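You operate a simulated robot arm through the tools that you are given. There is no shell and no other tool.

The job below is to be done with a simulated two-armed robot. You get a single attempt, and the scene is never put back.

TASK
Drain the stopped tester, press the module home and run the EARTH program.
Fine: it is the module tester; open the hood only when the live lamp is out; close it, pull the stop button out and set the program knob before you press start. Leave the knob there and the hood closed, and the lock knob and other modules alone. Where these are worked on the way, their far stop is far enough and under half their travel is too little: clear hood.

It is judged by the outcome, as a careful person would: the job done as asked, and still so three seconds after it is handed in. It fails if anything else is knocked over, pushed out of place, dropped, spilled or broken.

THE ROBOT
Two 7-joint arms with three-finger grippers on one trunk that stands fixed in place. Base frame: the origin is at the foot of the trunk, x ahead of it, y to its left, z up. Readings come in mm, degrees, newtons and seconds.
The left shoulder is at [74, 126, 1182], the right one opposite. With the tool pointing down near the work surface each hand reaches from about 360 to 840 mm from the base axis, measured 20 degrees to its own side. Payload 2.94 kg a hand.
The TCP of each hand is the grasp point between the finger pads, 30 mm short of the fingertips. In the tool frame z runs along the fingers and y along their closing line. The gripper opens to 128 mm; its body begins 93 mm behind the TCP.
Orientation is that of the tool frame in the base frame, as [roll, pitch, yaw] about the fixed x, y, z axes, in that order (R = Rz(yaw) Ry(pitch) Rx(roll)). With the fingers straight down and closing along the base's y, the tool's x points along the base's -x, its y along +y and its z along -z.

THE INTERFACE
- The arms move only by the tool jog_arm. It takes "left_motion", "right_motion" or both (then of equal length, played together; a hand with none holds still); each is a list of rows, each a list of 7 numbers: the shift along the tool's x, y, z in mm, then the turn, a rotation vector about the tool's x, y, z in degrees, then the finger opening in mm, from 0 to 128. In form: [[tx, ty, tz, ax, ay, az, fingers], ...]. A call has 1 to 20 rows; each row is the pose to reach, as a shift and turn from the pose commanded when the call began, along the tool's axes at that moment. Rows are played at 5 a second. More than 50 mm and 8.6 degrees between two rows, or a gripper value outside its range, and nothing of the call is played. Where a pose cannot be reached the arm comes as near as it can. A force on the tool above 80 N (or 10 N above the force at the start of the call, whichever is more), or a blocked arm, ends the call early, and 0.2 s more pass. The fingers move at their own pace (about 84.2 mm/s each) and stop on an object; they squeeze with about 29 N. The grip force told is the motor's: it shows also when the fingers shut on nothing. Time passes only in rows, and 0.2 s behind the last, so rows that repeat a pose let the fingers close. The reply holds the time, the measured pose of the TCP, the force on the tool along the base axes, the opening and the grip force, in the units named above and with some noise, with the torque about the TCP (base axes, N m) and any sound that the robot's microphone picked up.
- Cameras (640 x 400 px; columns grow to the right, rows downward): "scene" is now at [206.4, 10, 1384.7]; the picture's right is [0.15, -0.99, 0.00], its down [-0.22, -0.03, -0.98] and it looks along [0.96, 0.15, -0.22] (base axes); focal length 214 px, centre (320, 200). "left" rides on the left gripper at [69, 15, -120] in its tool frame; the picture's right is [-0.22, 0.98, 0.00], its down [-0.82, -0.18, -0.54] and it looks along [-0.53, -0.12, 0.84] (tool axes); focal length 251 px, centre (320, 200). "right" rides on the right gripper at [69, -15, -120] in its tool frame; the picture's right is [0.21, 0.98, 0.00], its down [-0.82, 0.18, -0.54] and it looks along [-0.53, 0.12, 0.84] (tool axes); focal length 251 px, centre (320, 200). There is no depth. A picture from a camera that has moved, and an enlarged one, comes with that camera's place and axes in the base frame and with its lens. The place of the scene camera against the robot may be out by one fixed shift of up to 12 mm in any direction.
- capture(camera): a new picture of that camera. No time passes.
- lift_body(by): moves the trunk up (or, below 0, down) by that many mm; the arms and the scene camera ride with it, the base frame stays. It gives what a move gives, with no picture.
- pan_tilt(pan, tilt): turns the head with the scene camera to pan (to the left, within 80 degrees either way) and tilt (down, from -29 to 69), counted from straight ahead of the robot (the tilt from the chest, where the trunk bows). It gives what a move gives.
- zoom(camera, box): a new picture of the part [left, top, right, bottom] of that camera's present view, enlarged. No time passes.
- sign_off(): hands the job in; it is judged then, once.

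Places have to be worked out from the pictures, the camera data and where the tool is seen. Open the grippers and draw the arms clear of the work before you hand the job in, unless the task says otherwise.

The tools are called after "Request:" as name(argument=value, ...) on one line, values as JSON. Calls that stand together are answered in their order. jog_arm: Moves the arms, as the interface text tells. Its arguments: {"type":"object","properties":{"left_motion":{"type":"array"},"right_motion":{"type":"array"}},"required":[]} The other tools are called the same way: lift_body (by) moves the trunk up or down; pan_tilt (pan, tilt) turns the head that bears the scene camera; capture (camera) takes a picture; zoom (camera, box) takes an enlarged picture of a part of a camera's view; sign_off () hands the job in.

At the start:

```text
time: 0.0
left_tcp_pos: [297.7, 160.0, 1375.0]
left_ee_rot: [180.0, 0.0, -179.9]
left_ft_force: [0.3, 0.5, -0.1]
left_moment: [0.01, 0.03, -0.02]
left_gripper_width: 127.8
left_grip_force: 0.1
right_tcp_pos: [464.7, -150.8, 1311.8]
right_ee_rot: [180.0, -0.1, 180.0]
right_ft_force: [-0.2, -0.2, -0.2]
right_moment: [0.01, -0.01, 0.01]
right_gripper_width: 128.1
right_grip_force: 0.0
trunk travel left (down, up): [-400.0, 147.0]
head pan, tilt (commanded): [8.7, 12.7]
```

scene: 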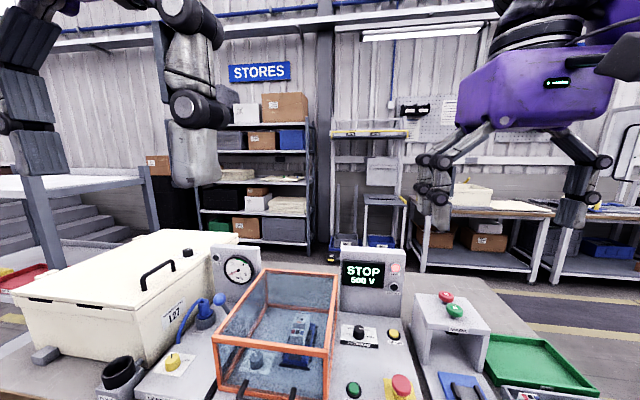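
right: 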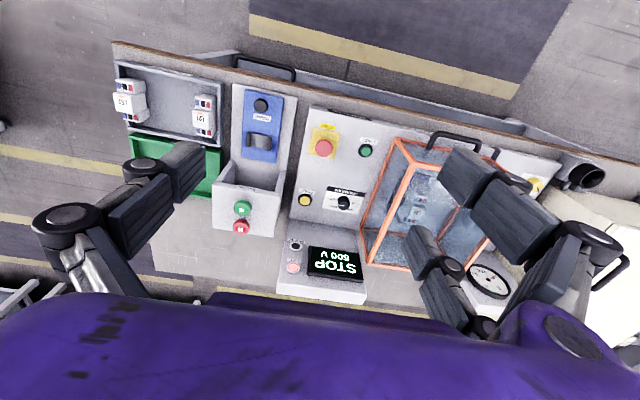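
left: 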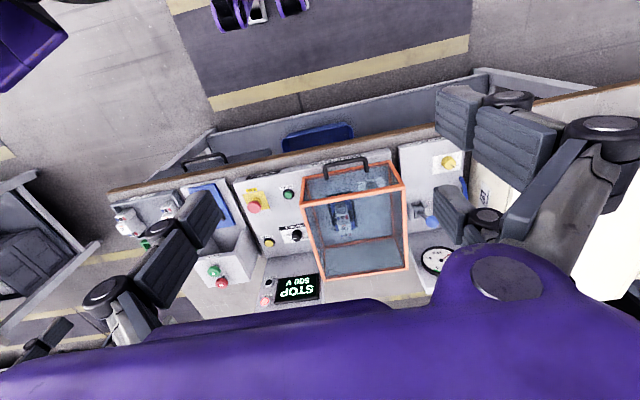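

The scene shows a tester with a clear hood framed in orange, a STOP / 500 V display, a knob, buttons, and a stop button. I tilt the head down to see the bench in detail.

Request:
pan_tilt(pan=5, tilt=45)

```text
time: 1.0
left_tcp_pos: [299.1, 159.0, 1375.2]
left_ee_rot: [180.0, 0.1, -179.8]
left_ft_force: [-0.4, 0.0, 0.0]
left_moment: [-0.01, 0.02, -0.03]
left_gripper_width: 128.2
left_grip_force: 0.0
right_tcp_pos: [464.5, -150.4, 1311.1]
right_ee_rot: [-179.9, 0.0, -180.0]
right_ft_force: [-1.0, 0.3, 0.1]
right_moment: [-0.01, -0.01, 0.03]
right_gripper_width: 128.1
right_grip_force: 0.0
trunk travel left (down, up): [-400.0, 147.0]
head pan, tilt (commanded): [5.0, 45.0]
```

Now I take a picture of the bench from the tilted head.

Request:
capture(camera="scene")

Request:
zoom(camera="scene", box=[200, 60, 440, 210])

Request:
zoom(camera="scene", box=[200, 200, 440, 350])

```text
taken
camera scene: at [195.2, 3.1, 1334.2], right [0.09, -1.0, 0.0], down [-0.7, -0.06, -0.71], along [0.7, 0.06, -0.71], focal length 214 px, centre (320, 200)
```

scene: 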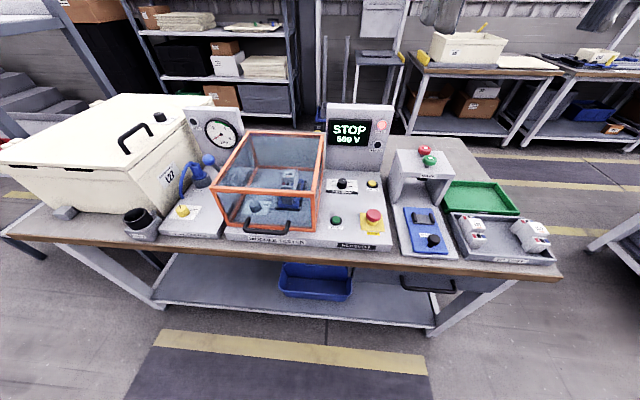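

```text
2.67 times, centred on (320, 135) of scene
camera zoom: at [195.2, 3.1, 1334.2], right [0.09, -1.0, 0.0], down [-0.7, -0.06, -0.71], along [0.7, 0.06, -0.71], focal length 572 px, centre (320, 373)
```

zoom: 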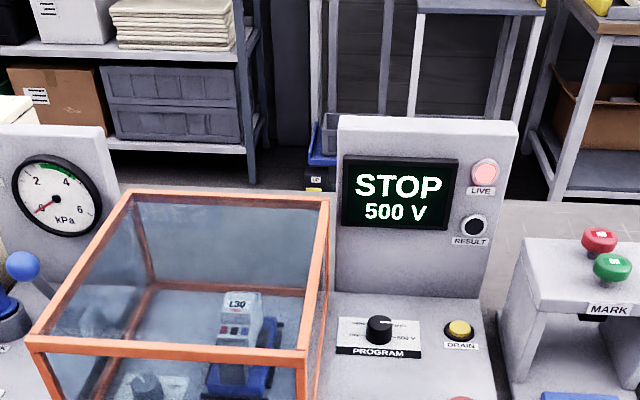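

```text
2.67 times, centred on (320, 275) of scene
camera zoom: at [195.2, 3.1, 1334.2], right [0.09, -1.0, 0.0], down [-0.7, -0.06, -0.71], along [0.7, 0.06, -0.71], focal length 572 px, centre (320, 0)
```

zoom: 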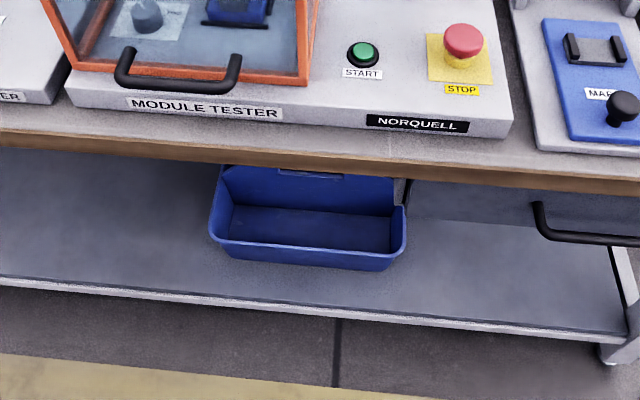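

I can see the DRAIN, PROGRAM, START, STOP controls and the LIVE lamp lit. I look at the same area through the wrist cameras for triangulation.

Request:
zoom(camera="right", box=[260, 100, 420, 200])

Request:
zoom(camera="right", box=[270, 180, 430, 280])

Request:
zoom(camera="left", box=[230, 150, 430, 290])

Request:
zoom(camera="scene", box=[205, 110, 405, 260])

```text
4.00 times, centred on (340, 150) of right
camera zoom: at [395.2, -165.1, 1429.6], right [-0.21, 0.98, 0.0], down [0.82, 0.18, 0.54], along [0.53, 0.12, -0.84], focal length 1006 px, centre (240, 400)
```

zoom: 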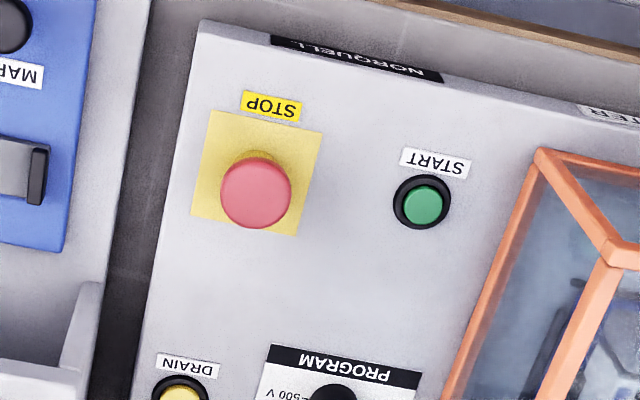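

```text
4.00 times, centred on (350, 230) of right
camera zoom: at [395.2, -165.1, 1429.6], right [-0.21, 0.98, 0.0], down [0.82, 0.18, 0.54], along [0.53, 0.12, -0.84], focal length 1006 px, centre (200, 80)
```

zoom: 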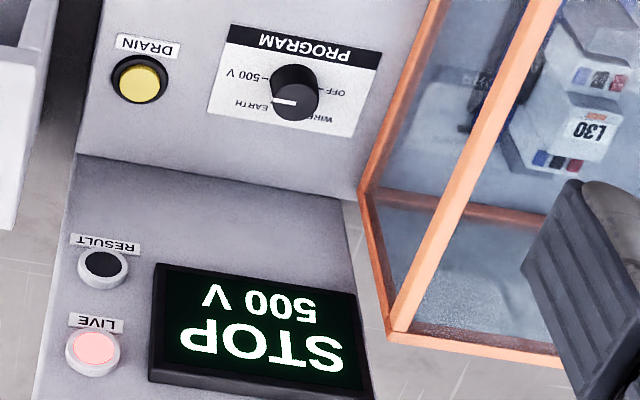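

```text
2.86 times, centred on (330, 220) of left
camera zoom: at [229.5, 175.5, 1495.4], right [0.21, 0.98, 0.0], down [0.82, -0.18, 0.54], along [0.53, -0.12, -0.84], focal length 718 px, centre (291, 143)
```

zoom: 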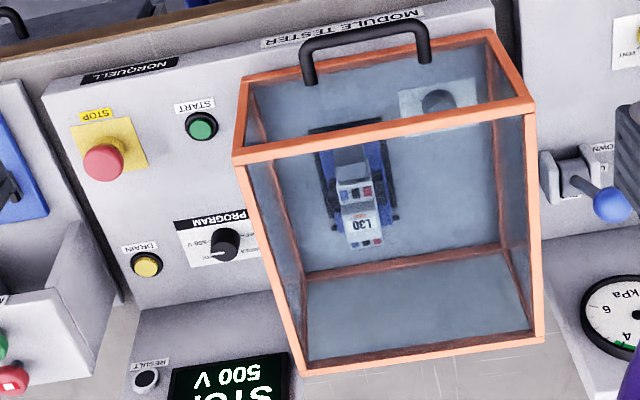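

```text
2.67 times, centred on (305, 185) of scene
camera zoom: at [195.2, 3.1, 1334.2], right [0.09, -1.0, 0.0], down [-0.7, -0.06, -0.71], along [0.7, 0.06, -0.71], focal length 572 px, centre (360, 240)
```

zoom: 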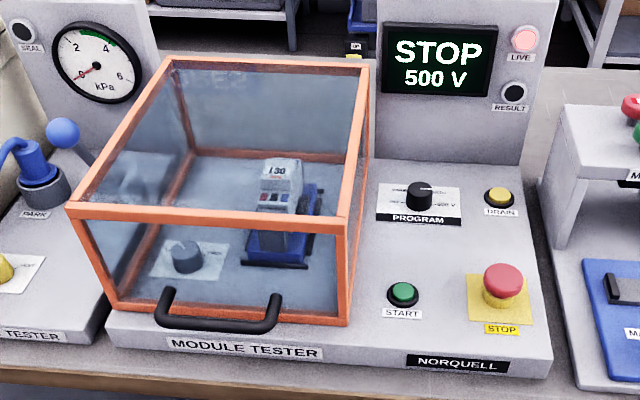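

The program knob shows OFF, 500 V, EARTH, WIRE; the hood hinges at the back with the handle at the front; the module L30 sits under the hood beside a knob. I lower the right hand with fingers closed to get a closer look at the panel.

Request:
jog_arm(right_motion=[[0, 0, 40, 0, 0, 0, 60], [0, 0, 80, 0, 0, 0, 0], [0, 0, 120, 0, 0, 0, 0], [0, 0, 160, 0, 0, 0, 0], [0, 0, 160, 0, 0, 0, 0]])

Request:
capture(camera="right")

```text
time: 2.2
left_tcp_pos: [296.9, 159.1, 1374.7]
left_ee_rot: [-179.9, 0.1, -179.9]
left_ft_force: [0.5, 0.9, 0.4]
left_moment: [0.01, -0.02, -0.02]
left_gripper_width: 128.2
left_grip_force: 0.2
right_tcp_pos: [462.8, -149.6, 1151.1]
right_ee_rot: [180.0, 0.1, 179.8]
right_ft_force: [-0.3, 0.5, -0.1]
right_moment: [0.01, -0.03, 0.0]
right_gripper_width: 0.1
right_grip_force: 2.7
trunk travel left (down, up): [-400.0, 147.0]
head pan, tilt (commanded): [5.0, 45.0]
```

```text
taken
camera right: at [394.2, -164.8, 1269.4], right [-0.21, 0.98, 0.0], down [0.82, 0.18, 0.54], along [0.53, 0.12, -0.84], focal length 251 px, centre (320, 200)
```

right: 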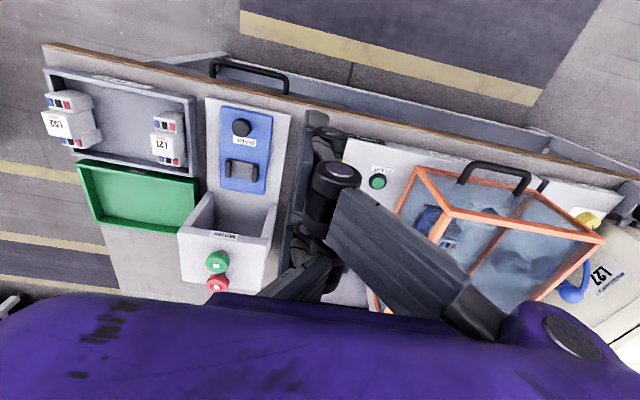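

Closed fingers block the view, so I reopen them and take another look from here.

Request:
jog_arm(right_motion=[[0, 0, 0, 0, 0, 0, 128], [0, 0, 0, 0, 0, 0, 128], [0, 0, 0, 0, 0, 0, 128], [0, 0, 0, 0, 0, 0, 128]])

Request:
capture(camera="right")

Request:
zoom(camera="right", box=[240, 100, 480, 250])

```text
time: 3.2
left_tcp_pos: [298.5, 159.3, 1376.0]
left_ee_rot: [-179.9, 0.0, -179.8]
left_ft_force: [-1.2, 0.6, 0.0]
left_moment: [-0.02, 0.03, -0.02]
left_gripper_width: 127.9
left_grip_force: 0.0
right_tcp_pos: [464.1, -151.8, 1150.8]
right_ee_rot: [180.0, 0.0, -179.9]
right_ft_force: [0.6, -0.3, -0.2]
right_moment: [-0.01, -0.01, 0.0]
right_gripper_width: 122.1
right_grip_force: 0.1
trunk travel left (down, up): [-400.0, 147.0]
head pan, tilt (commanded): [5.0, 45.0]
```

```text
taken
camera right: at [394.9, -165.1, 1269.4], right [-0.21, 0.98, 0.0], down [0.82, 0.18, 0.54], along [0.53, 0.12, -0.84], focal length 251 px, centre (320, 200)
```

right: 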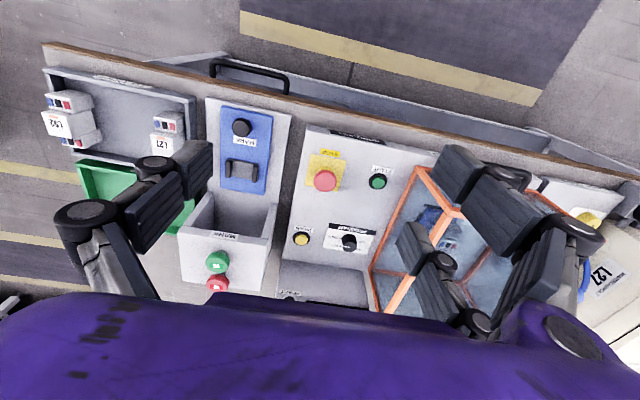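

```text
2.67 times, centred on (360, 175) of right
camera zoom: at [394.9, -165.1, 1269.4], right [-0.21, 0.98, 0.0], down [0.82, 0.18, 0.54], along [0.53, 0.12, -0.84], focal length 670 px, centre (213, 267)
```

zoom: 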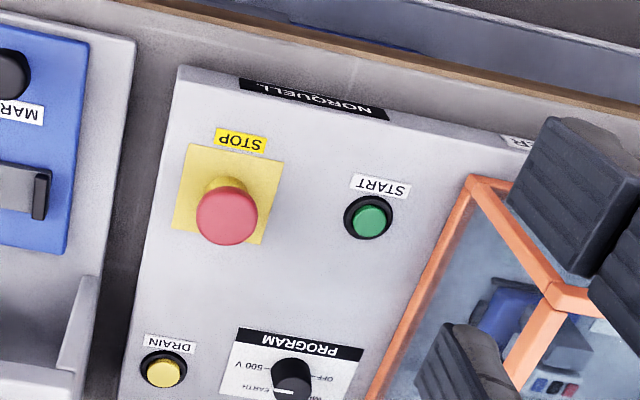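

Triangulating, I place STOP near (606, -109, 872), START near (600, -6, 848), DRAIN near (777, -124, 845), the knob near (755, -20, 855), and the hood at x≈575–870, y≈50–315, top z≈960. I bring the left hand closer to see the hood handle and module.

Request:
jog_arm(left_motion=[[-17, 0, 38, 0, 0, 0, 128], [-34, 0, 76, 0, 0, 0, 128], [-51, 0, 114, 0, 0, 0, 128], [-68, 0, 152, 0, 0, 0, 128], [-85, 0, 190, 0, 0, 0, 128], [-102, 0, 225, 0, 0, 0, 128], [-102, 0, 225, 0, 0, 0, 128]])

Request:
capture(camera="left")

Request:
zoom(camera="left", box=[220, 130, 460, 280])

Request:
capture(camera="scene")

```text
time: 4.8
left_tcp_pos: [398.2, 159.5, 1145.8]
left_ee_rot: [-179.9, 0.1, -180.0]
left_ft_force: [0.9, -0.6, 0.5]
left_moment: [0.0, -0.02, 0.02]
left_gripper_width: 128.0
left_grip_force: 0.1
right_tcp_pos: [463.1, -150.7, 1152.3]
right_ee_rot: [-180.0, 0.0, 180.0]
right_ft_force: [0.9, 0.6, -0.2]
right_moment: [0.02, -0.01, -0.02]
right_gripper_width: 127.8
right_grip_force: 0.0
trunk travel left (down, up): [-400.0, 147.0]
head pan, tilt (commanded): [5.0, 45.0]
```

```text
taken
camera left: at [330.5, 175.5, 1266.7], right [0.21, 0.98, 0.0], down [0.82, -0.18, 0.54], along [0.53, -0.12, -0.84], focal length 251 px, centre (320, 200)
```

left: 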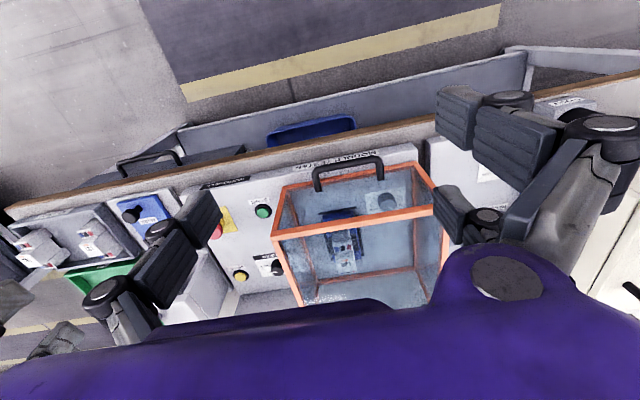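

```text
2.67 times, centred on (340, 205) of left
camera zoom: at [330.5, 175.5, 1266.7], right [0.21, 0.98, 0.0], down [0.82, -0.18, 0.54], along [0.53, -0.12, -0.84], focal length 670 px, centre (267, 187)
```

zoom: 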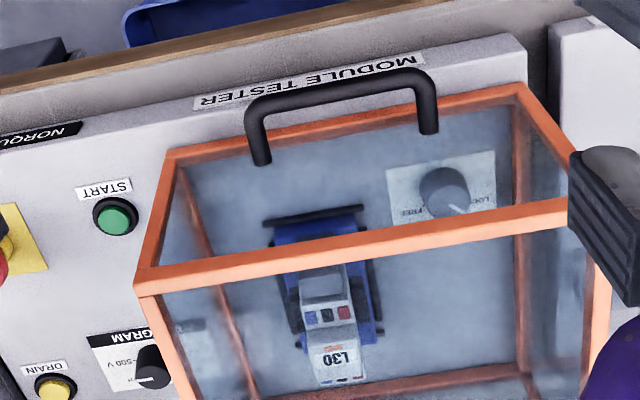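

```text
taken
camera scene: at [194.6, 3.1, 1334.3], right [0.09, -1.0, 0.0], down [-0.7, -0.06, -0.71], along [0.7, 0.06, -0.71], focal length 214 px, centre (320, 200)
```

scene: 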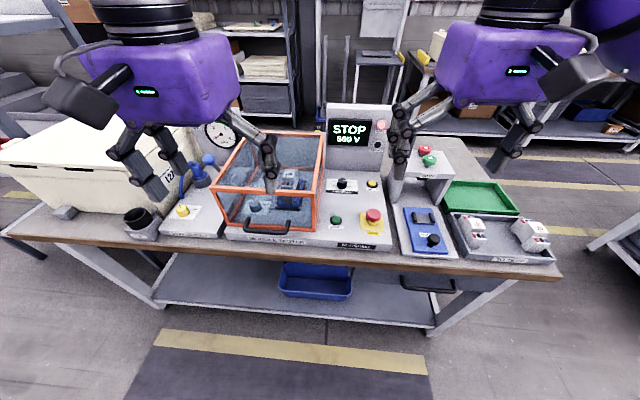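

The handle's bar needs a better baseline, which I'll get later; first comes DRAIN. I close the right fingers, tilt the hand 30° so its body stays clear of the display panel (face at x≈840), and approach to inspect the fingertips.

Request:
jog_arm(right_motion=[[-34, 4, 21, 0, -4.3, 0, 90], [-68, 8, 42, 0, -8.6, 0, 60], [-102, 12, 63, 0, -12.9, 0, 30], [-136, 16, 84, 0, -17.2, 0, 0], [-170, 20, 105, 0, -21.5, 0, 0], [-204, 24, 128, 0, -25.8, 0, 0], [-237, 27, 150, 0, -30, 0, 0], [-237, 27, 150, 0, -30, 0, 0]])

Request:
capture(camera="scene")

Request:
zoom(camera="scene", box=[300, 90, 460, 190])

Request:
capture(camera="right")

```text
time: 6.6
left_tcp_pos: [398.3, 160.1, 1147.3]
left_ee_rot: [-179.9, 0.1, -179.9]
left_ft_force: [-0.4, 0.3, 0.2]
left_moment: [0.04, -0.02, 0.01]
left_gripper_width: 127.7
left_grip_force: 0.1
right_tcp_pos: [698.6, -122.0, 999.7]
right_ee_rot: [-180.0, 30.1, 179.9]
right_ft_force: [0.0, 1.3, 0.2]
right_moment: [-0.03, -0.02, 0.01]
right_gripper_width: 0.3
right_grip_force: 3.0
trunk travel left (down, up): [-400.0, 147.0]
head pan, tilt (commanded): [5.0, 45.0]
```

```text
taken
camera scene: at [194.7, 3.1, 1334.3], right [0.09, -1.0, 0.0], down [-0.7, -0.06, -0.71], along [0.7, 0.06, -0.71], focal length 214 px, centre (320, 200)
```

scene: 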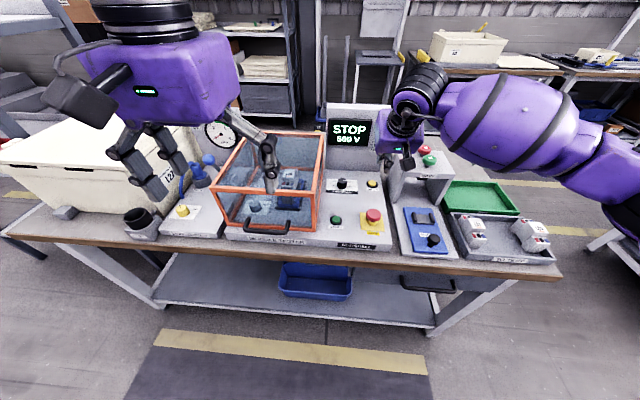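

```text
4.00 times, centred on (380, 140) of scene
camera zoom: at [194.7, 3.1, 1334.3], right [0.09, -1.0, 0.0], down [-0.7, -0.06, -0.71], along [0.7, 0.06, -0.71], focal length 858 px, centre (80, 440)
```

zoom: 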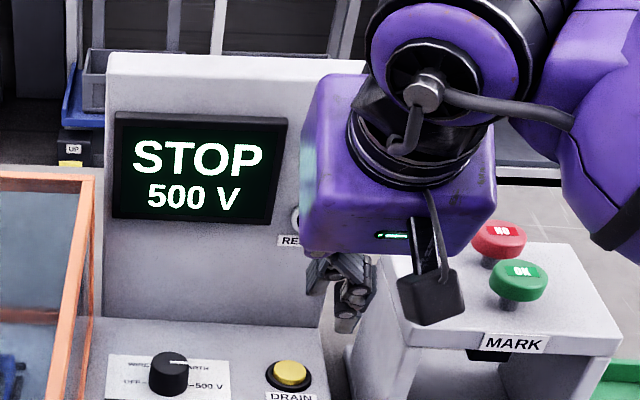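

```text
taken
camera right: at [578.7, -137.5, 1066.9], right [-0.19, 0.98, -0.11], down [0.44, 0.18, 0.88], along [0.88, 0.12, -0.46], focal length 251 px, centre (320, 200)
```

right: 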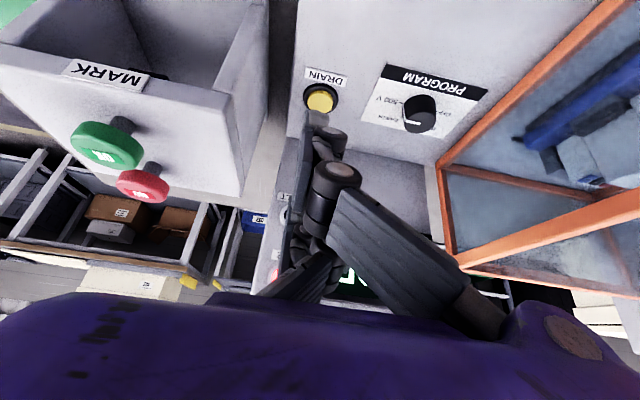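

I zoom in on the closed fingertips to learn which part will touch the button.

Request:
zoom(camera="right", box=[240, 60, 480, 210])

Request:
zoom(camera="scene", box=[360, 140, 424, 180])

Request:
zoom(camera="left", box=[80, 150, 320, 300])

```text
2.67 times, centred on (360, 135) of right
camera zoom: at [578.7, -137.5, 1066.9], right [-0.19, 0.98, -0.11], down [0.44, 0.18, 0.88], along [0.88, 0.12, -0.46], focal length 670 px, centre (213, 373)
```

zoom: 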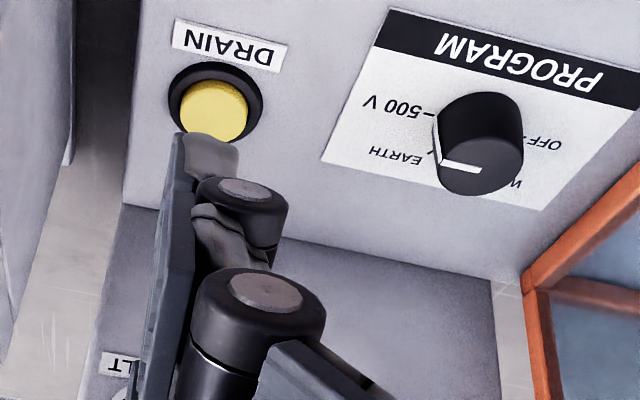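

```text
10.00 times, centred on (392, 160) of scene
camera zoom: at [194.7, 3.1, 1334.3], right [0.09, -1.0, 0.0], down [-0.7, -0.06, -0.71], along [0.7, 0.06, -0.71], focal length 2145 px, centre (-400, 600)
```

zoom: 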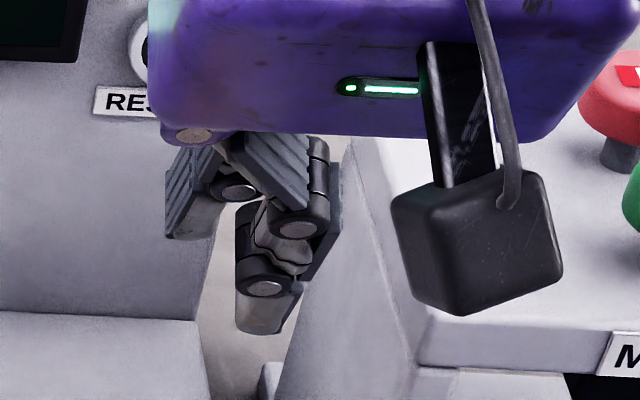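

```text
2.67 times, centred on (200, 225) of left
camera zoom: at [330.5, 175.5, 1267.2], right [0.21, 0.98, 0.0], down [0.82, -0.18, 0.54], along [0.53, -0.12, -0.84], focal length 670 px, centre (640, 133)
```

zoom: 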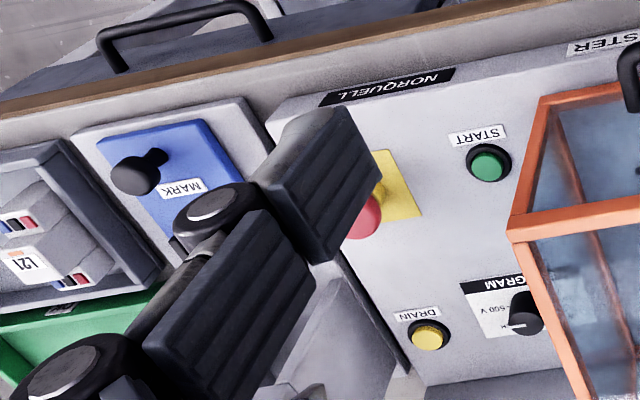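

The lowest point of the closed, tilted hand will be the near fingertip (tool ≈[31, -7, 30]). The MARK stand's edge sits near y≈-180, so I lean the hand body toward +y by 25° before going in, and hover about 35 mm above DRAIN.

Request:
jog_arm(right_motion=[[0, 4, 0, 8.3, 0, 0, 0], [0, 8, 0, 16.6, 0, 0, 0], [0, 12, 0, 25, 0, 0, 0], [-10, 15, 38, 25, 0, 0, 0], [-22, 16, 76, 25, 0, 0, 0], [-34, 17.5, 114, 25, 0, 0, 0], [-34, 17.5, 114, 25, 0, 0, 0]])

Request:
capture(camera="right")

Request:
zoom(camera="scene", box=[300, 100, 460, 200])

Request:
zoom(camera="left", box=[160, 170, 320, 300])

```text
time: 8.2
left_tcp_pos: [398.8, 159.6, 1147.2]
left_ee_rot: [179.9, 0.0, -180.0]
left_ft_force: [-0.2, 0.2, 0.0]
left_moment: [0.01, -0.01, 0.01]
left_gripper_width: 128.0
left_grip_force: 0.1
right_tcp_pos: [784.9, -105.8, 921.9]
right_ee_rot: [-155.1, 30.1, 179.9]
right_ft_force: [0.0, 0.0, 0.8]
right_moment: [-0.01, -0.01, 0.03]
right_gripper_width: 0.0
right_grip_force: 3.2
trunk travel left (down, up): [-400.0, 147.0]
head pan, tilt (commanded): [5.0, 45.0]
```

```text
taken
camera right: at [668.1, -68.8, 984.4], right [0.02, 0.89, -0.46], down [0.5, 0.39, 0.77], along [0.86, -0.25, -0.44], focal length 251 px, centre (320, 200)
```

right: 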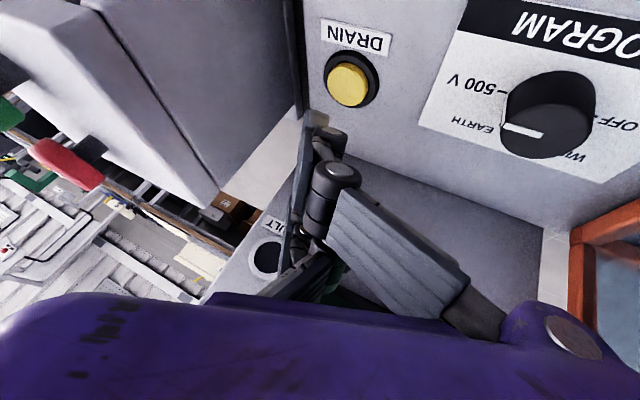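

```text
4.00 times, centred on (380, 150) of scene
camera zoom: at [194.5, 2.8, 1334.3], right [0.09, -1.0, 0.0], down [-0.7, -0.06, -0.71], along [0.7, 0.06, -0.71], focal length 858 px, centre (80, 400)
```

zoom: 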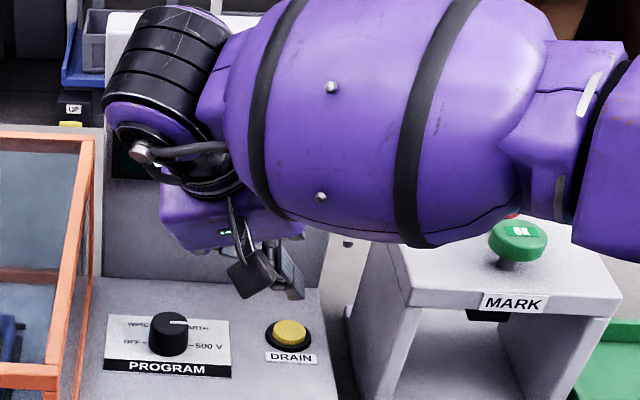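

```text
3.08 times, centred on (240, 235) of left
camera zoom: at [330.2, 175.2, 1267.3], right [0.21, 0.98, 0.0], down [0.82, -0.18, 0.54], along [0.53, -0.12, -0.84], focal length 774 px, centre (566, 92)
```

zoom: 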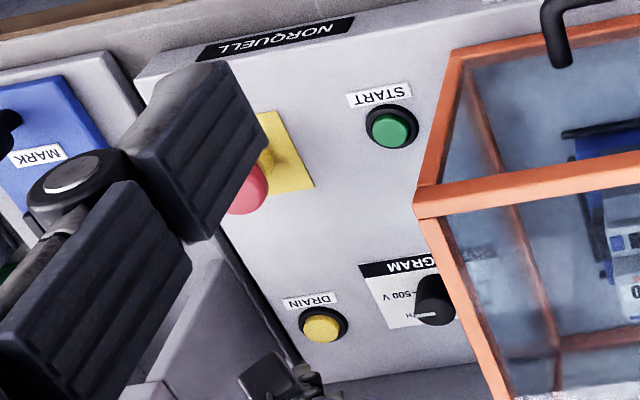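

The near tip is directly above DRAIN by about 37 mm with the button cap at about (772.5, -123.5, 846). I descend straight down 36 mm and check the force.

Request:
jog_arm(right_motion=[[6, 7, 11.8, 0, 0, 0, 0], [13.7, 12.7, 23.6, 0, 0, 0, 0], [15.2, 13.8, 26, 0, 0, 0, 0], [16.7, 14.9, 28.3, 0, 0, 0, 0]])

Request:
zoom(camera="right", box=[260, 40, 420, 140])

```text
time: 9.2
left_tcp_pos: [398.7, 159.6, 1147.1]
left_ee_rot: [-180.0, 0.0, -180.0]
left_ft_force: [0.3, 0.1, 0.3]
left_moment: [-0.01, 0.03, 0.0]
left_gripper_width: 128.1
left_grip_force: 0.0
right_tcp_pos: [787.6, -104.4, 883.9]
right_ee_rot: [-154.9, 30.1, 179.9]
right_ft_force: [-0.7, -0.3, -1.1]
right_moment: [0.0, 0.04, 0.02]
right_gripper_width: 0.0
right_grip_force: 3.0
trunk travel left (down, up): [-400.0, 147.0]
head pan, tilt (commanded): [5.0, 45.0]
```

```text
4.00 times, centred on (340, 90) of right
camera zoom: at [670.3, -66.6, 947.7], right [0.02, 0.89, -0.46], down [0.51, 0.39, 0.77], along [0.86, -0.25, -0.44], focal length 1006 px, centre (240, 640)
```

zoom: 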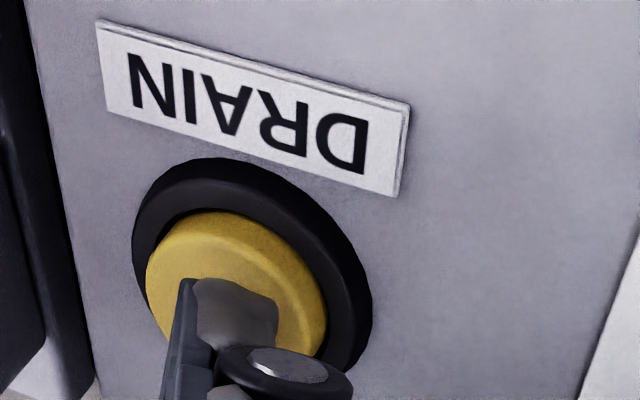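

The tip is over the cap's centre with no contact yet. I go down another 5 mm in small steps.

Request:
jog_arm(right_motion=[[1, 0.7, 1.6, 0, 0, 0, 0], [1.75, 1.3, 2.75, 0, 0, 0, 0], [2.5, 1.8, 3.9, 0, 0, 0, 0]])

Request:
zoom(camera="right", box=[260, 40, 420, 140])

```text
time: 10.0
left_tcp_pos: [399.8, 160.1, 1146.6]
left_ee_rot: [-180.0, 0.0, -179.9]
left_ft_force: [-1.2, -0.9, 0.0]
left_moment: [0.0, -0.01, 0.01]
left_gripper_width: 128.0
left_grip_force: 0.0
right_tcp_pos: [787.8, -103.3, 878.2]
right_ee_rot: [-155.0, 30.0, 179.9]
right_ft_force: [0.9, 0.4, -0.1]
right_moment: [0.03, -0.01, -0.01]
right_gripper_width: 0.3
right_grip_force: 3.0
trunk travel left (down, up): [-400.0, 147.0]
head pan, tilt (commanded): [5.0, 45.0]
```

```text
4.00 times, centred on (340, 90) of right
camera zoom: at [671.0, -65.7, 942.2], right [0.02, 0.89, -0.46], down [0.5, 0.39, 0.77], along [0.86, -0.25, -0.44], focal length 1006 px, centre (240, 640)
```

zoom: 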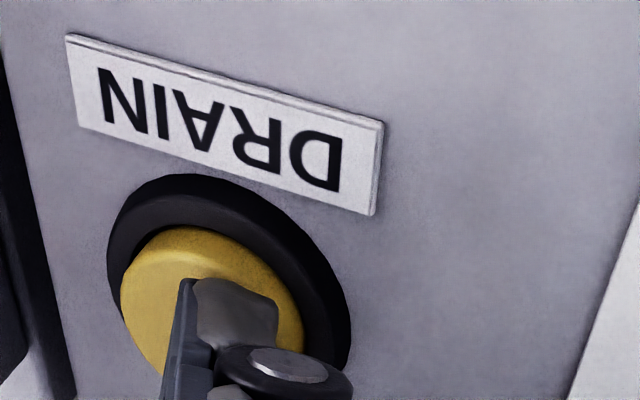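

Still no contact; the cap is a little lower and further to −y than assumed. I shift 4 mm toward −y and go down another 6 mm in small steps.

Request:
jog_arm(right_motion=[[0, -3.6, 1.7, 0, 0, 0, 0], [1, -2.9, 3.3, 0, 0, 0, 0], [2, -2.1, 4.9, 0, 0, 0, 0], [3, -1.4, 6.4, 0, 0, 0, 0]])

Request:
zoom(camera="right", box=[260, 40, 420, 140])

Request:
zoom(camera="scene", box=[300, 100, 460, 200])

```text
time: 11.0
left_tcp_pos: [398.4, 159.5, 1147.1]
left_ee_rot: [-180.0, 0.0, -179.9]
left_ft_force: [0.3, -0.8, 0.8]
left_moment: [-0.05, 0.02, -0.01]
left_gripper_width: 127.8
left_grip_force: 0.1
right_tcp_pos: [789.1, -107.5, 873.7]
right_ee_rot: [-155.1, 30.1, -180.0]
right_ft_force: [-1.2, 2.1, 5.2]
right_moment: [-0.04, 0.17, -0.01]
right_gripper_width: 0.2
right_grip_force: 3.0
trunk travel left (down, up): [-400.0, 147.0]
head pan, tilt (commanded): [5.0, 45.0]
heard: click
```

```text
4.00 times, centred on (340, 90) of right
camera zoom: at [671.2, -69.6, 936.7], right [0.02, 0.89, -0.46], down [0.5, 0.39, 0.77], along [0.86, -0.25, -0.44], focal length 1006 px, centre (240, 640)
```

zoom: 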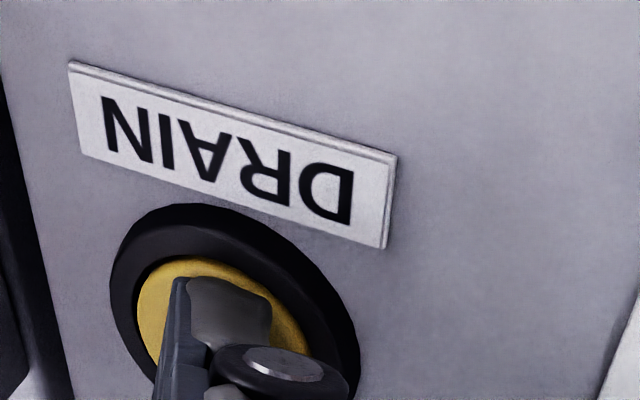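

```text
4.00 times, centred on (380, 150) of scene
camera zoom: at [194.4, 3.4, 1334.3], right [0.09, -1.0, 0.0], down [-0.7, -0.06, -0.71], along [0.7, 0.06, -0.71], focal length 858 px, centre (80, 400)
```

zoom: 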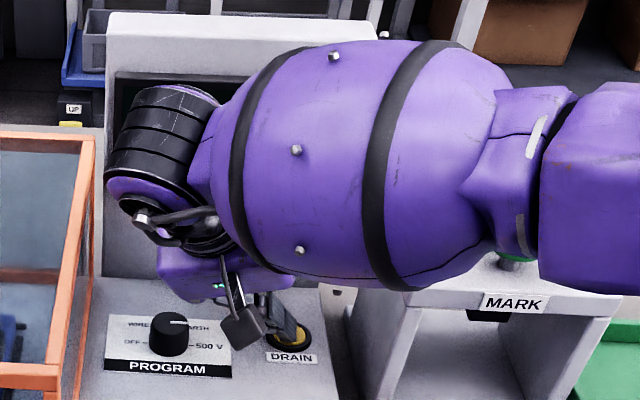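

A click was heard with 5 N upward, so DRAIN is pressed. I hold it for about 3 seconds since the LIVE lamp is hidden behind the forearm.

Request:
jog_arm(right_motion=[[0.5, 0.37, 0.8, 0, 0, 0, 0], [0.5, 0.37, 0.8, 0, 0, 0, 0], [0.5, 0.37, 0.8, 0, 0, 0, 0], [0.5, 0.37, 0.8, 0, 0, 0, 0], [0.5, 0.37, 0.8, 0, 0, 0, 0], [0.5, 0.37, 0.8, 0, 0, 0, 0], [0.5, 0.37, 0.8, 0, 0, 0, 0], [0.5, 0.37, 0.8, 0, 0, 0, 0], [0.5, 0.37, 0.8, 0, 0, 0, 0], [0.5, 0.37, 0.8, 0, 0, 0, 0], [0.5, 0.37, 0.8, 0, 0, 0, 0], [0.5, 0.37, 0.8, 0, 0, 0, 0], [0.5, 0.37, 0.8, 0, 0, 0, 0], [0.5, 0.37, 0.8, 0, 0, 0, 0], [0.5, 0.37, 0.8, 0, 0, 0, 0]])

Request:
capture(camera="right")

Request:
capture(camera="left")

Request:
capture(camera="scene")

```text
time: 14.2
left_tcp_pos: [399.3, 158.7, 1146.7]
left_ee_rot: [-179.9, 0.1, -179.9]
left_ft_force: [-0.5, 0.1, 0.4]
left_moment: [0.01, -0.01, 0.0]
left_gripper_width: 128.0
left_grip_force: 0.0
right_tcp_pos: [787.9, -108.4, 870.9]
right_ee_rot: [-155.0, 30.1, 179.9]
right_ft_force: [-1.2, 1.6, 5.4]
right_moment: [-0.05, 0.14, -0.05]
right_gripper_width: 0.0
right_grip_force: 3.4
trunk travel left (down, up): [-400.0, 147.0]
head pan, tilt (commanded): [5.0, 45.0]
```

```text
taken
camera right: at [670.5, -70.4, 934.9], right [0.02, 0.89, -0.46], down [0.5, 0.39, 0.77], along [0.86, -0.25, -0.44], focal length 251 px, centre (320, 200)
```

right: 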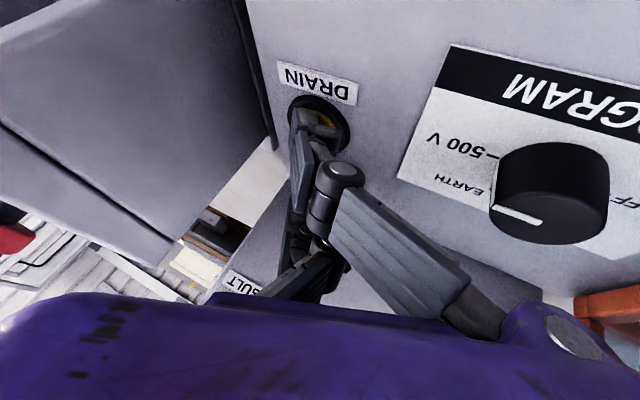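

```text
taken
camera left: at [330.2, 175.7, 1267.1], right [0.21, 0.98, 0.0], down [0.82, -0.18, 0.54], along [0.53, -0.12, -0.84], focal length 251 px, centre (320, 200)
```

left: 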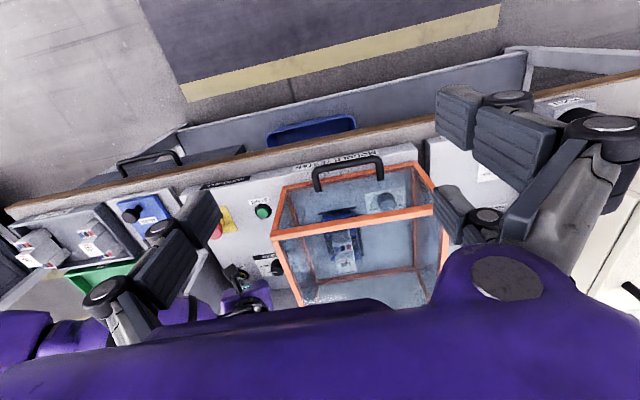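

```text
taken
camera scene: at [194.4, 3.3, 1334.3], right [0.09, -1.0, 0.0], down [-0.7, -0.06, -0.71], along [0.7, 0.06, -0.71], focal length 214 px, centre (320, 200)
```

scene: 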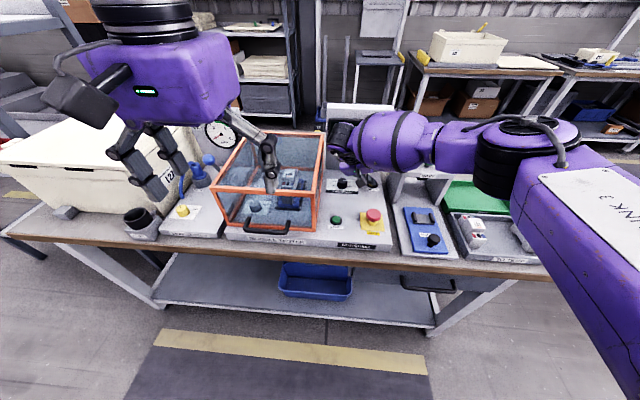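

Still in contact at 5 N. I lift the hand straight up 60 mm and check the display and LIVE lamp.

Request:
jog_arm(right_motion=[[-10, -7.3, -15.7, 0, 0, 0, 0], [-20, -14.6, -31.4, 0, 0, 0, 0], [-30, -22, -47, 0, 0, 0, 0], [-40, -29.3, -62.8, 0, 0, 0, 0]])

Request:
capture(camera="scene")

Request:
zoom(camera="scene", box=[300, 90, 460, 190])

```text
time: 15.2
left_tcp_pos: [397.9, 160.1, 1146.6]
left_ee_rot: [-179.9, 0.2, -179.9]
left_ft_force: [-0.2, -0.5, -0.2]
left_moment: [-0.02, 0.01, 0.05]
left_gripper_width: 127.9
left_grip_force: 0.1
right_tcp_pos: [788.6, -107.6, 953.4]
right_ee_rot: [-155.0, 30.0, -180.0]
right_ft_force: [0.4, -0.1, 0.1]
right_moment: [0.02, -0.03, 0.0]
right_gripper_width: 0.4
right_grip_force: 2.7
trunk travel left (down, up): [-400.0, 147.0]
head pan, tilt (commanded): [5.0, 45.0]
```

```text
taken
camera scene: at [194.6, 3.2, 1334.3], right [0.09, -1.0, 0.0], down [-0.7, -0.06, -0.71], along [0.7, 0.06, -0.71], focal length 214 px, centre (320, 200)
```

scene: 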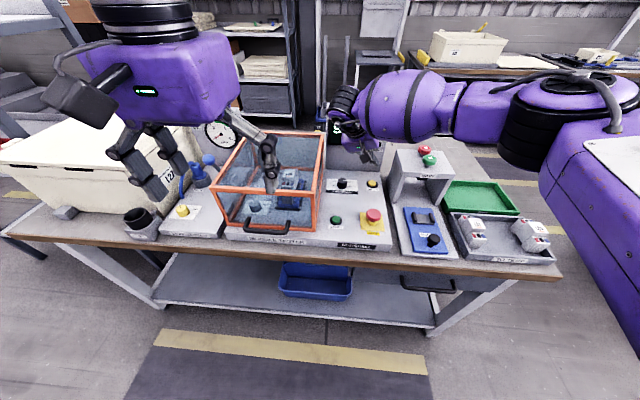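

```text
4.00 times, centred on (380, 140) of scene
camera zoom: at [194.6, 3.2, 1334.3], right [0.09, -1.0, 0.0], down [-0.7, -0.06, -0.71], along [0.7, 0.06, -0.71], focal length 858 px, centre (80, 440)
```

zoom: 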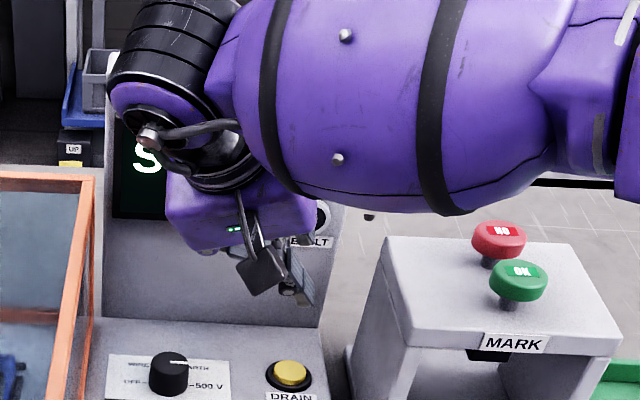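

DRAIN has popped back up; the arm hides the display. I draw the right hand back and up, undoing the lean, to see the LIVE lamp.

Request:
jog_arm(right_motion=[[26, -20, -28, -5, 0, 0, 0], [53, -40, -56, -10, 0, 0, 0], [80, -60, -84, -15, 0, 0, 0], [107, -80, -112, -20, 0, 0, 0], [133, -99, -140, -25, 0, 0, 0], [133, -99, -140, -25, 0, 0, 0]])

Request:
capture(camera="scene")

Request:
zoom(camera="scene", box=[300, 90, 460, 190])

```text
time: 16.6
left_tcp_pos: [400.4, 160.1, 1147.3]
left_ee_rot: [-179.9, 0.0, -179.9]
left_ft_force: [0.7, -0.7, -0.3]
left_moment: [0.03, 0.02, 0.0]
left_gripper_width: 128.2
left_grip_force: 0.1
right_tcp_pos: [592.6, -136.8, 1032.6]
right_ee_rot: [-179.9, 29.8, -179.9]
right_ft_force: [1.0, -0.9, 0.1]
right_moment: [-0.03, -0.05, -0.01]
right_gripper_width: 0.1
right_grip_force: 2.9
trunk travel left (down, up): [-400.0, 147.0]
head pan, tilt (commanded): [5.0, 45.0]
```

```text
taken
camera scene: at [195.9, 3.6, 1334.0], right [0.09, -1.0, 0.0], down [-0.7, -0.06, -0.71], along [0.7, 0.06, -0.71], focal length 214 px, centre (320, 200)
```

scene: 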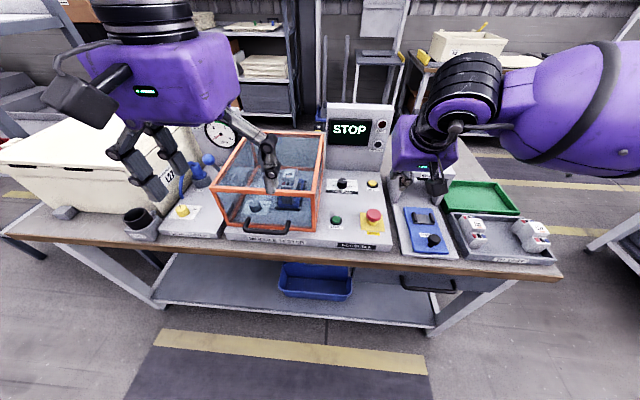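

```text
4.00 times, centred on (380, 140) of scene
camera zoom: at [195.9, 3.6, 1334.0], right [0.09, -1.0, 0.0], down [-0.7, -0.06, -0.71], along [0.7, 0.06, -0.71], focal length 858 px, centre (80, 440)
```

zoom: 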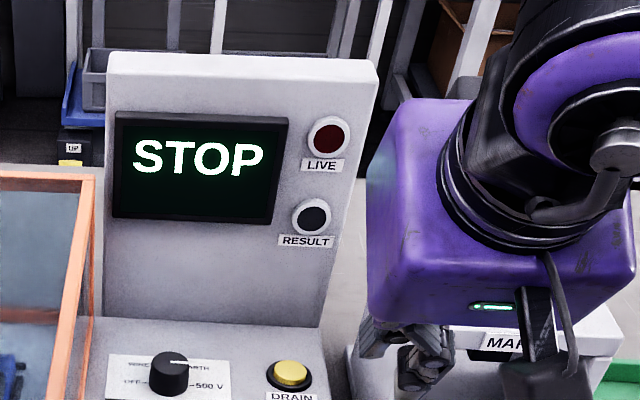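

The LIVE lamp is out and the display shows only STOP, so the hood may be opened. I move the left hand sideways and down to triangulate the hood handle.

Request:
jog_arm(left_motion=[[0, -27, 32, 0, 0, 0, 128], [0, -54, 64, 0, 0, 0, 128], [0, -80, 97, 0, 0, 0, 128], [0, -80, 97, 0, 0, 0, 128]])

Request:
capture(camera="left")

Request:
zoom(camera="left", box=[260, 110, 500, 260])

```text
time: 17.6
left_tcp_pos: [398.9, 78.6, 1056.1]
left_ee_rot: [-180.0, 0.2, -179.9]
left_ft_force: [-0.7, 0.8, 0.1]
left_moment: [0.0, -0.05, -0.02]
left_gripper_width: 127.9
left_grip_force: 0.2
right_tcp_pos: [589.9, -135.7, 1032.8]
right_ee_rot: [180.0, 30.0, 179.9]
right_ft_force: [0.1, 0.7, -1.4]
right_moment: [0.0, -0.01, 0.02]
right_gripper_width: 0.0
right_grip_force: 3.1
trunk travel left (down, up): [-400.0, 147.0]
head pan, tilt (commanded): [5.0, 45.0]
```

```text
taken
camera left: at [329.4, 94.8, 1176.4], right [0.21, 0.98, 0.0], down [0.82, -0.18, 0.54], along [0.53, -0.12, -0.84], focal length 251 px, centre (320, 200)
```

left: 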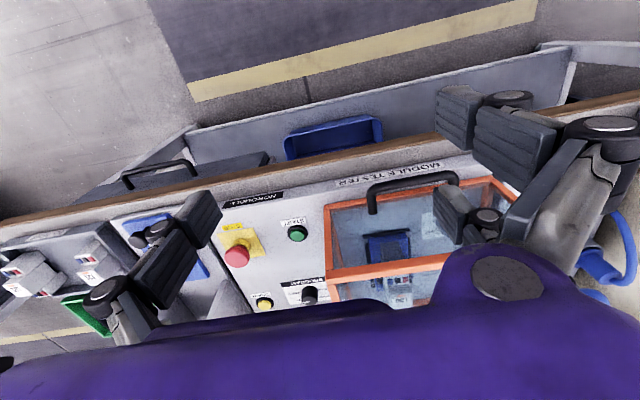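

```text
2.67 times, centred on (380, 185) of left
camera zoom: at [329.4, 94.8, 1176.4], right [0.21, 0.98, 0.0], down [0.82, -0.18, 0.54], along [0.53, -0.12, -0.84], focal length 670 px, centre (160, 240)
```

zoom: 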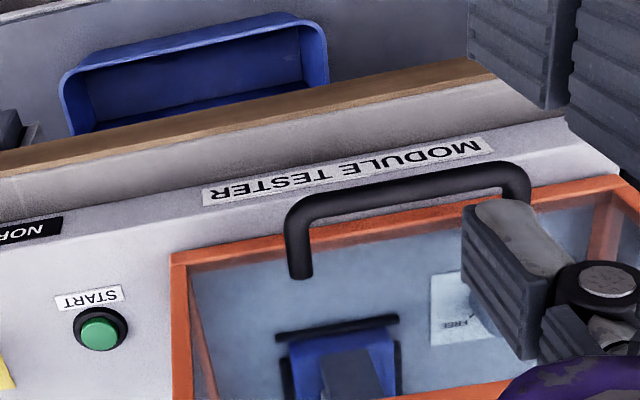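

The handle bar runs along y from about (518,127) to (522,235) at z≈876, standing 33 mm off the hood front, above a plate at z≈830. I reorient the left hand (yaw 90°, then pitch forward) so the thumb goes above the bar and the two fingers below it.

Request:
jog_arm(left_motion=[[-2, 10, 4, 0, 0, -7.5, 128], [-4, 20, 8, 0, 0, -15, 128], [-6, 30, 12, 0, 0, -22.5, 100], [-8, 40, 16, 0, 0, -30, 80], [-10, 50, 20, 0, 0, -37.5, 60], [-12, 60, 24, 0, 0, -45, 40], [-14, 70, 28, 0, 0, -52.5, 32], [-16, 80, 32, 0, 0, -60, 32], [-18, 90, 36, 0, 0, -67.5, 32], [-20, 100, 40, 0, 0, -75, 32], [-22, 104, 40, 0, 0, -82.5, 32], [-24, 104, 40, 0, 0, -90, 32]])

Request:
capture(camera="scene")

```text
time: 20.2
left_tcp_pos: [424.4, 184.4, 1013.5]
left_ee_rot: [180.0, 0.1, -89.8]
left_ft_force: [-0.1, 0.2, 0.4]
left_moment: [0.02, 0.02, -0.03]
left_gripper_width: 32.3
left_grip_force: 0.0
right_tcp_pos: [591.3, -136.4, 1032.2]
right_ee_rot: [-179.9, 30.0, 179.9]
right_ft_force: [0.3, 0.1, 0.1]
right_moment: [-0.02, 0.01, -0.02]
right_gripper_width: 0.0
right_grip_force: 2.3
trunk travel left (down, up): [-400.0, 147.0]
head pan, tilt (commanded): [5.0, 45.0]
```

```text
taken
camera scene: at [195.2, 3.0, 1334.2], right [0.09, -1.0, 0.0], down [-0.7, -0.06, -0.71], along [0.7, 0.06, -0.71], focal length 214 px, centre (320, 200)
```

scene: 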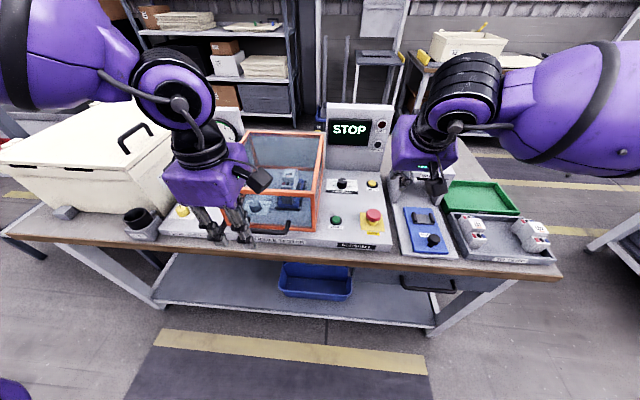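

The yaw worked. Now I pitch the left hand forward by 55° while staying in place.

Request:
jog_arm(left_motion=[[0, -3, 0, 7.9, 0, 0, 32], [0, -6, 0, 15.8, 0, 0, 32], [0, -9, 0, 23.7, 0, 0, 32], [0, -12, 0, 31.6, 0, 0, 32], [0, -15, 0, 39.5, 0, 0, 32], [0, -18, 0, 47.4, 0, 0, 32], [0, -20, 0, 55, 0, 0, 32], [0, -20, 0, 55, 0, 0, 32]])

Request:
capture(camera="scene")

Request:
capture(camera="left")

```text
time: 22.0
left_tcp_pos: [431.4, 183.7, 1013.2]
left_ee_rot: [-160.2, -0.1, -90.0]
left_ft_force: [0.6, 0.0, -0.9]
left_moment: [0.02, -0.03, 0.0]
left_gripper_width: 32.0
left_grip_force: 0.0
left hand out of reach, approached as far as the arm can: row 3, 4, 5, 6, 7, 8
right_tcp_pos: [591.2, -136.7, 1031.7]
right_ee_rot: [179.9, 29.9, 180.0]
right_ft_force: [1.3, -0.4, -0.2]
right_moment: [-0.04, 0.01, -0.02]
right_gripper_width: 0.0
right_grip_force: 2.7
trunk travel left (down, up): [-400.0, 147.0]
head pan, tilt (commanded): [5.0, 45.0]
```

```text
taken
camera scene: at [195.2, 3.1, 1334.2], right [0.09, -1.0, 0.0], down [-0.7, -0.06, -0.71], along [0.7, 0.06, -0.71], focal length 214 px, centre (320, 200)
```

scene: 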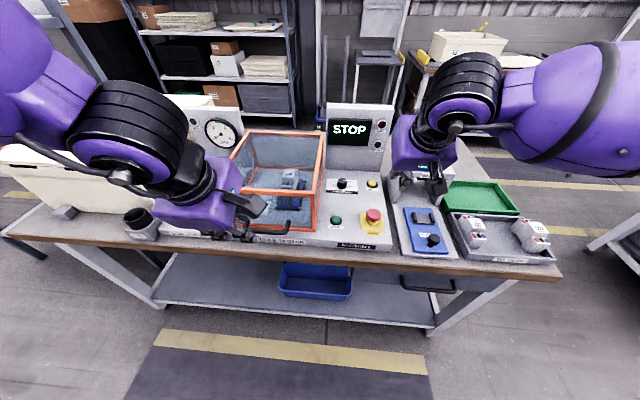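

```text
taken
camera left: at [378.5, 115.8, 1121.2], right [-0.92, 0.21, -0.33], down [-0.01, 0.82, 0.57], along [0.39, 0.53, -0.75], focal length 251 px, centre (320, 200)
```

left: 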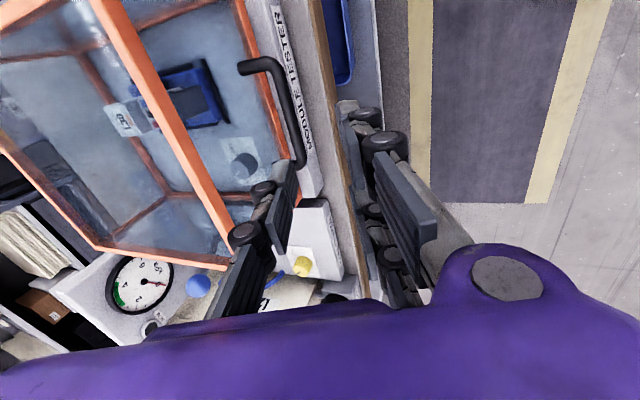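

The left hand could only tilt 20° here because the arm is too folded. Raising the trunk will give the arms more room, so I lift it by 120 mm.

Request:
lift_body(by=120)

```text
time: 23.5
left_tcp_pos: [434.4, 183.7, 1132.0]
left_ee_rot: [-160.3, 0.0, -89.9]
left_ft_force: [0.3, -0.9, 0.0]
left_moment: [-0.01, 0.03, -0.01]
left_gripper_width: 32.0
left_grip_force: 0.1
right_tcp_pos: [590.8, -138.7, 1149.2]
right_ee_rot: [-180.0, 29.7, -180.0]
right_ft_force: [-1.2, -1.3, -0.1]
right_moment: [0.02, -0.01, -0.02]
right_gripper_width: 0.0
right_grip_force: 3.1
trunk travel left (down, up): [-520.0, 27.0]
head pan, tilt (commanded): [5.0, 45.0]
```

I check with a no-op row whether the commanded left pose is the tilt reached (20°) or the one asked for (55°).

Request:
jog_arm(left_motion=[[0, 0, 0, 0, 0, 0, 32]])

```text
time: 23.9
left_tcp_pos: [433.9, 183.5, 1132.1]
left_ee_rot: [-160.2, -0.1, -89.9]
left_ft_force: [0.5, -0.1, 0.3]
left_moment: [0.03, 0.0, -0.05]
left_gripper_width: 32.1
left_grip_force: 0.0
right_tcp_pos: [588.7, -139.3, 1151.2]
right_ee_rot: [180.0, 30.0, -180.0]
right_ft_force: [0.3, -0.2, -0.4]
right_moment: [-0.04, -0.03, 0.0]
right_gripper_width: 0.0
right_grip_force: 2.6
trunk travel left (down, up): [-520.0, 27.0]
head pan, tilt (commanded): [5.0, 45.0]
```

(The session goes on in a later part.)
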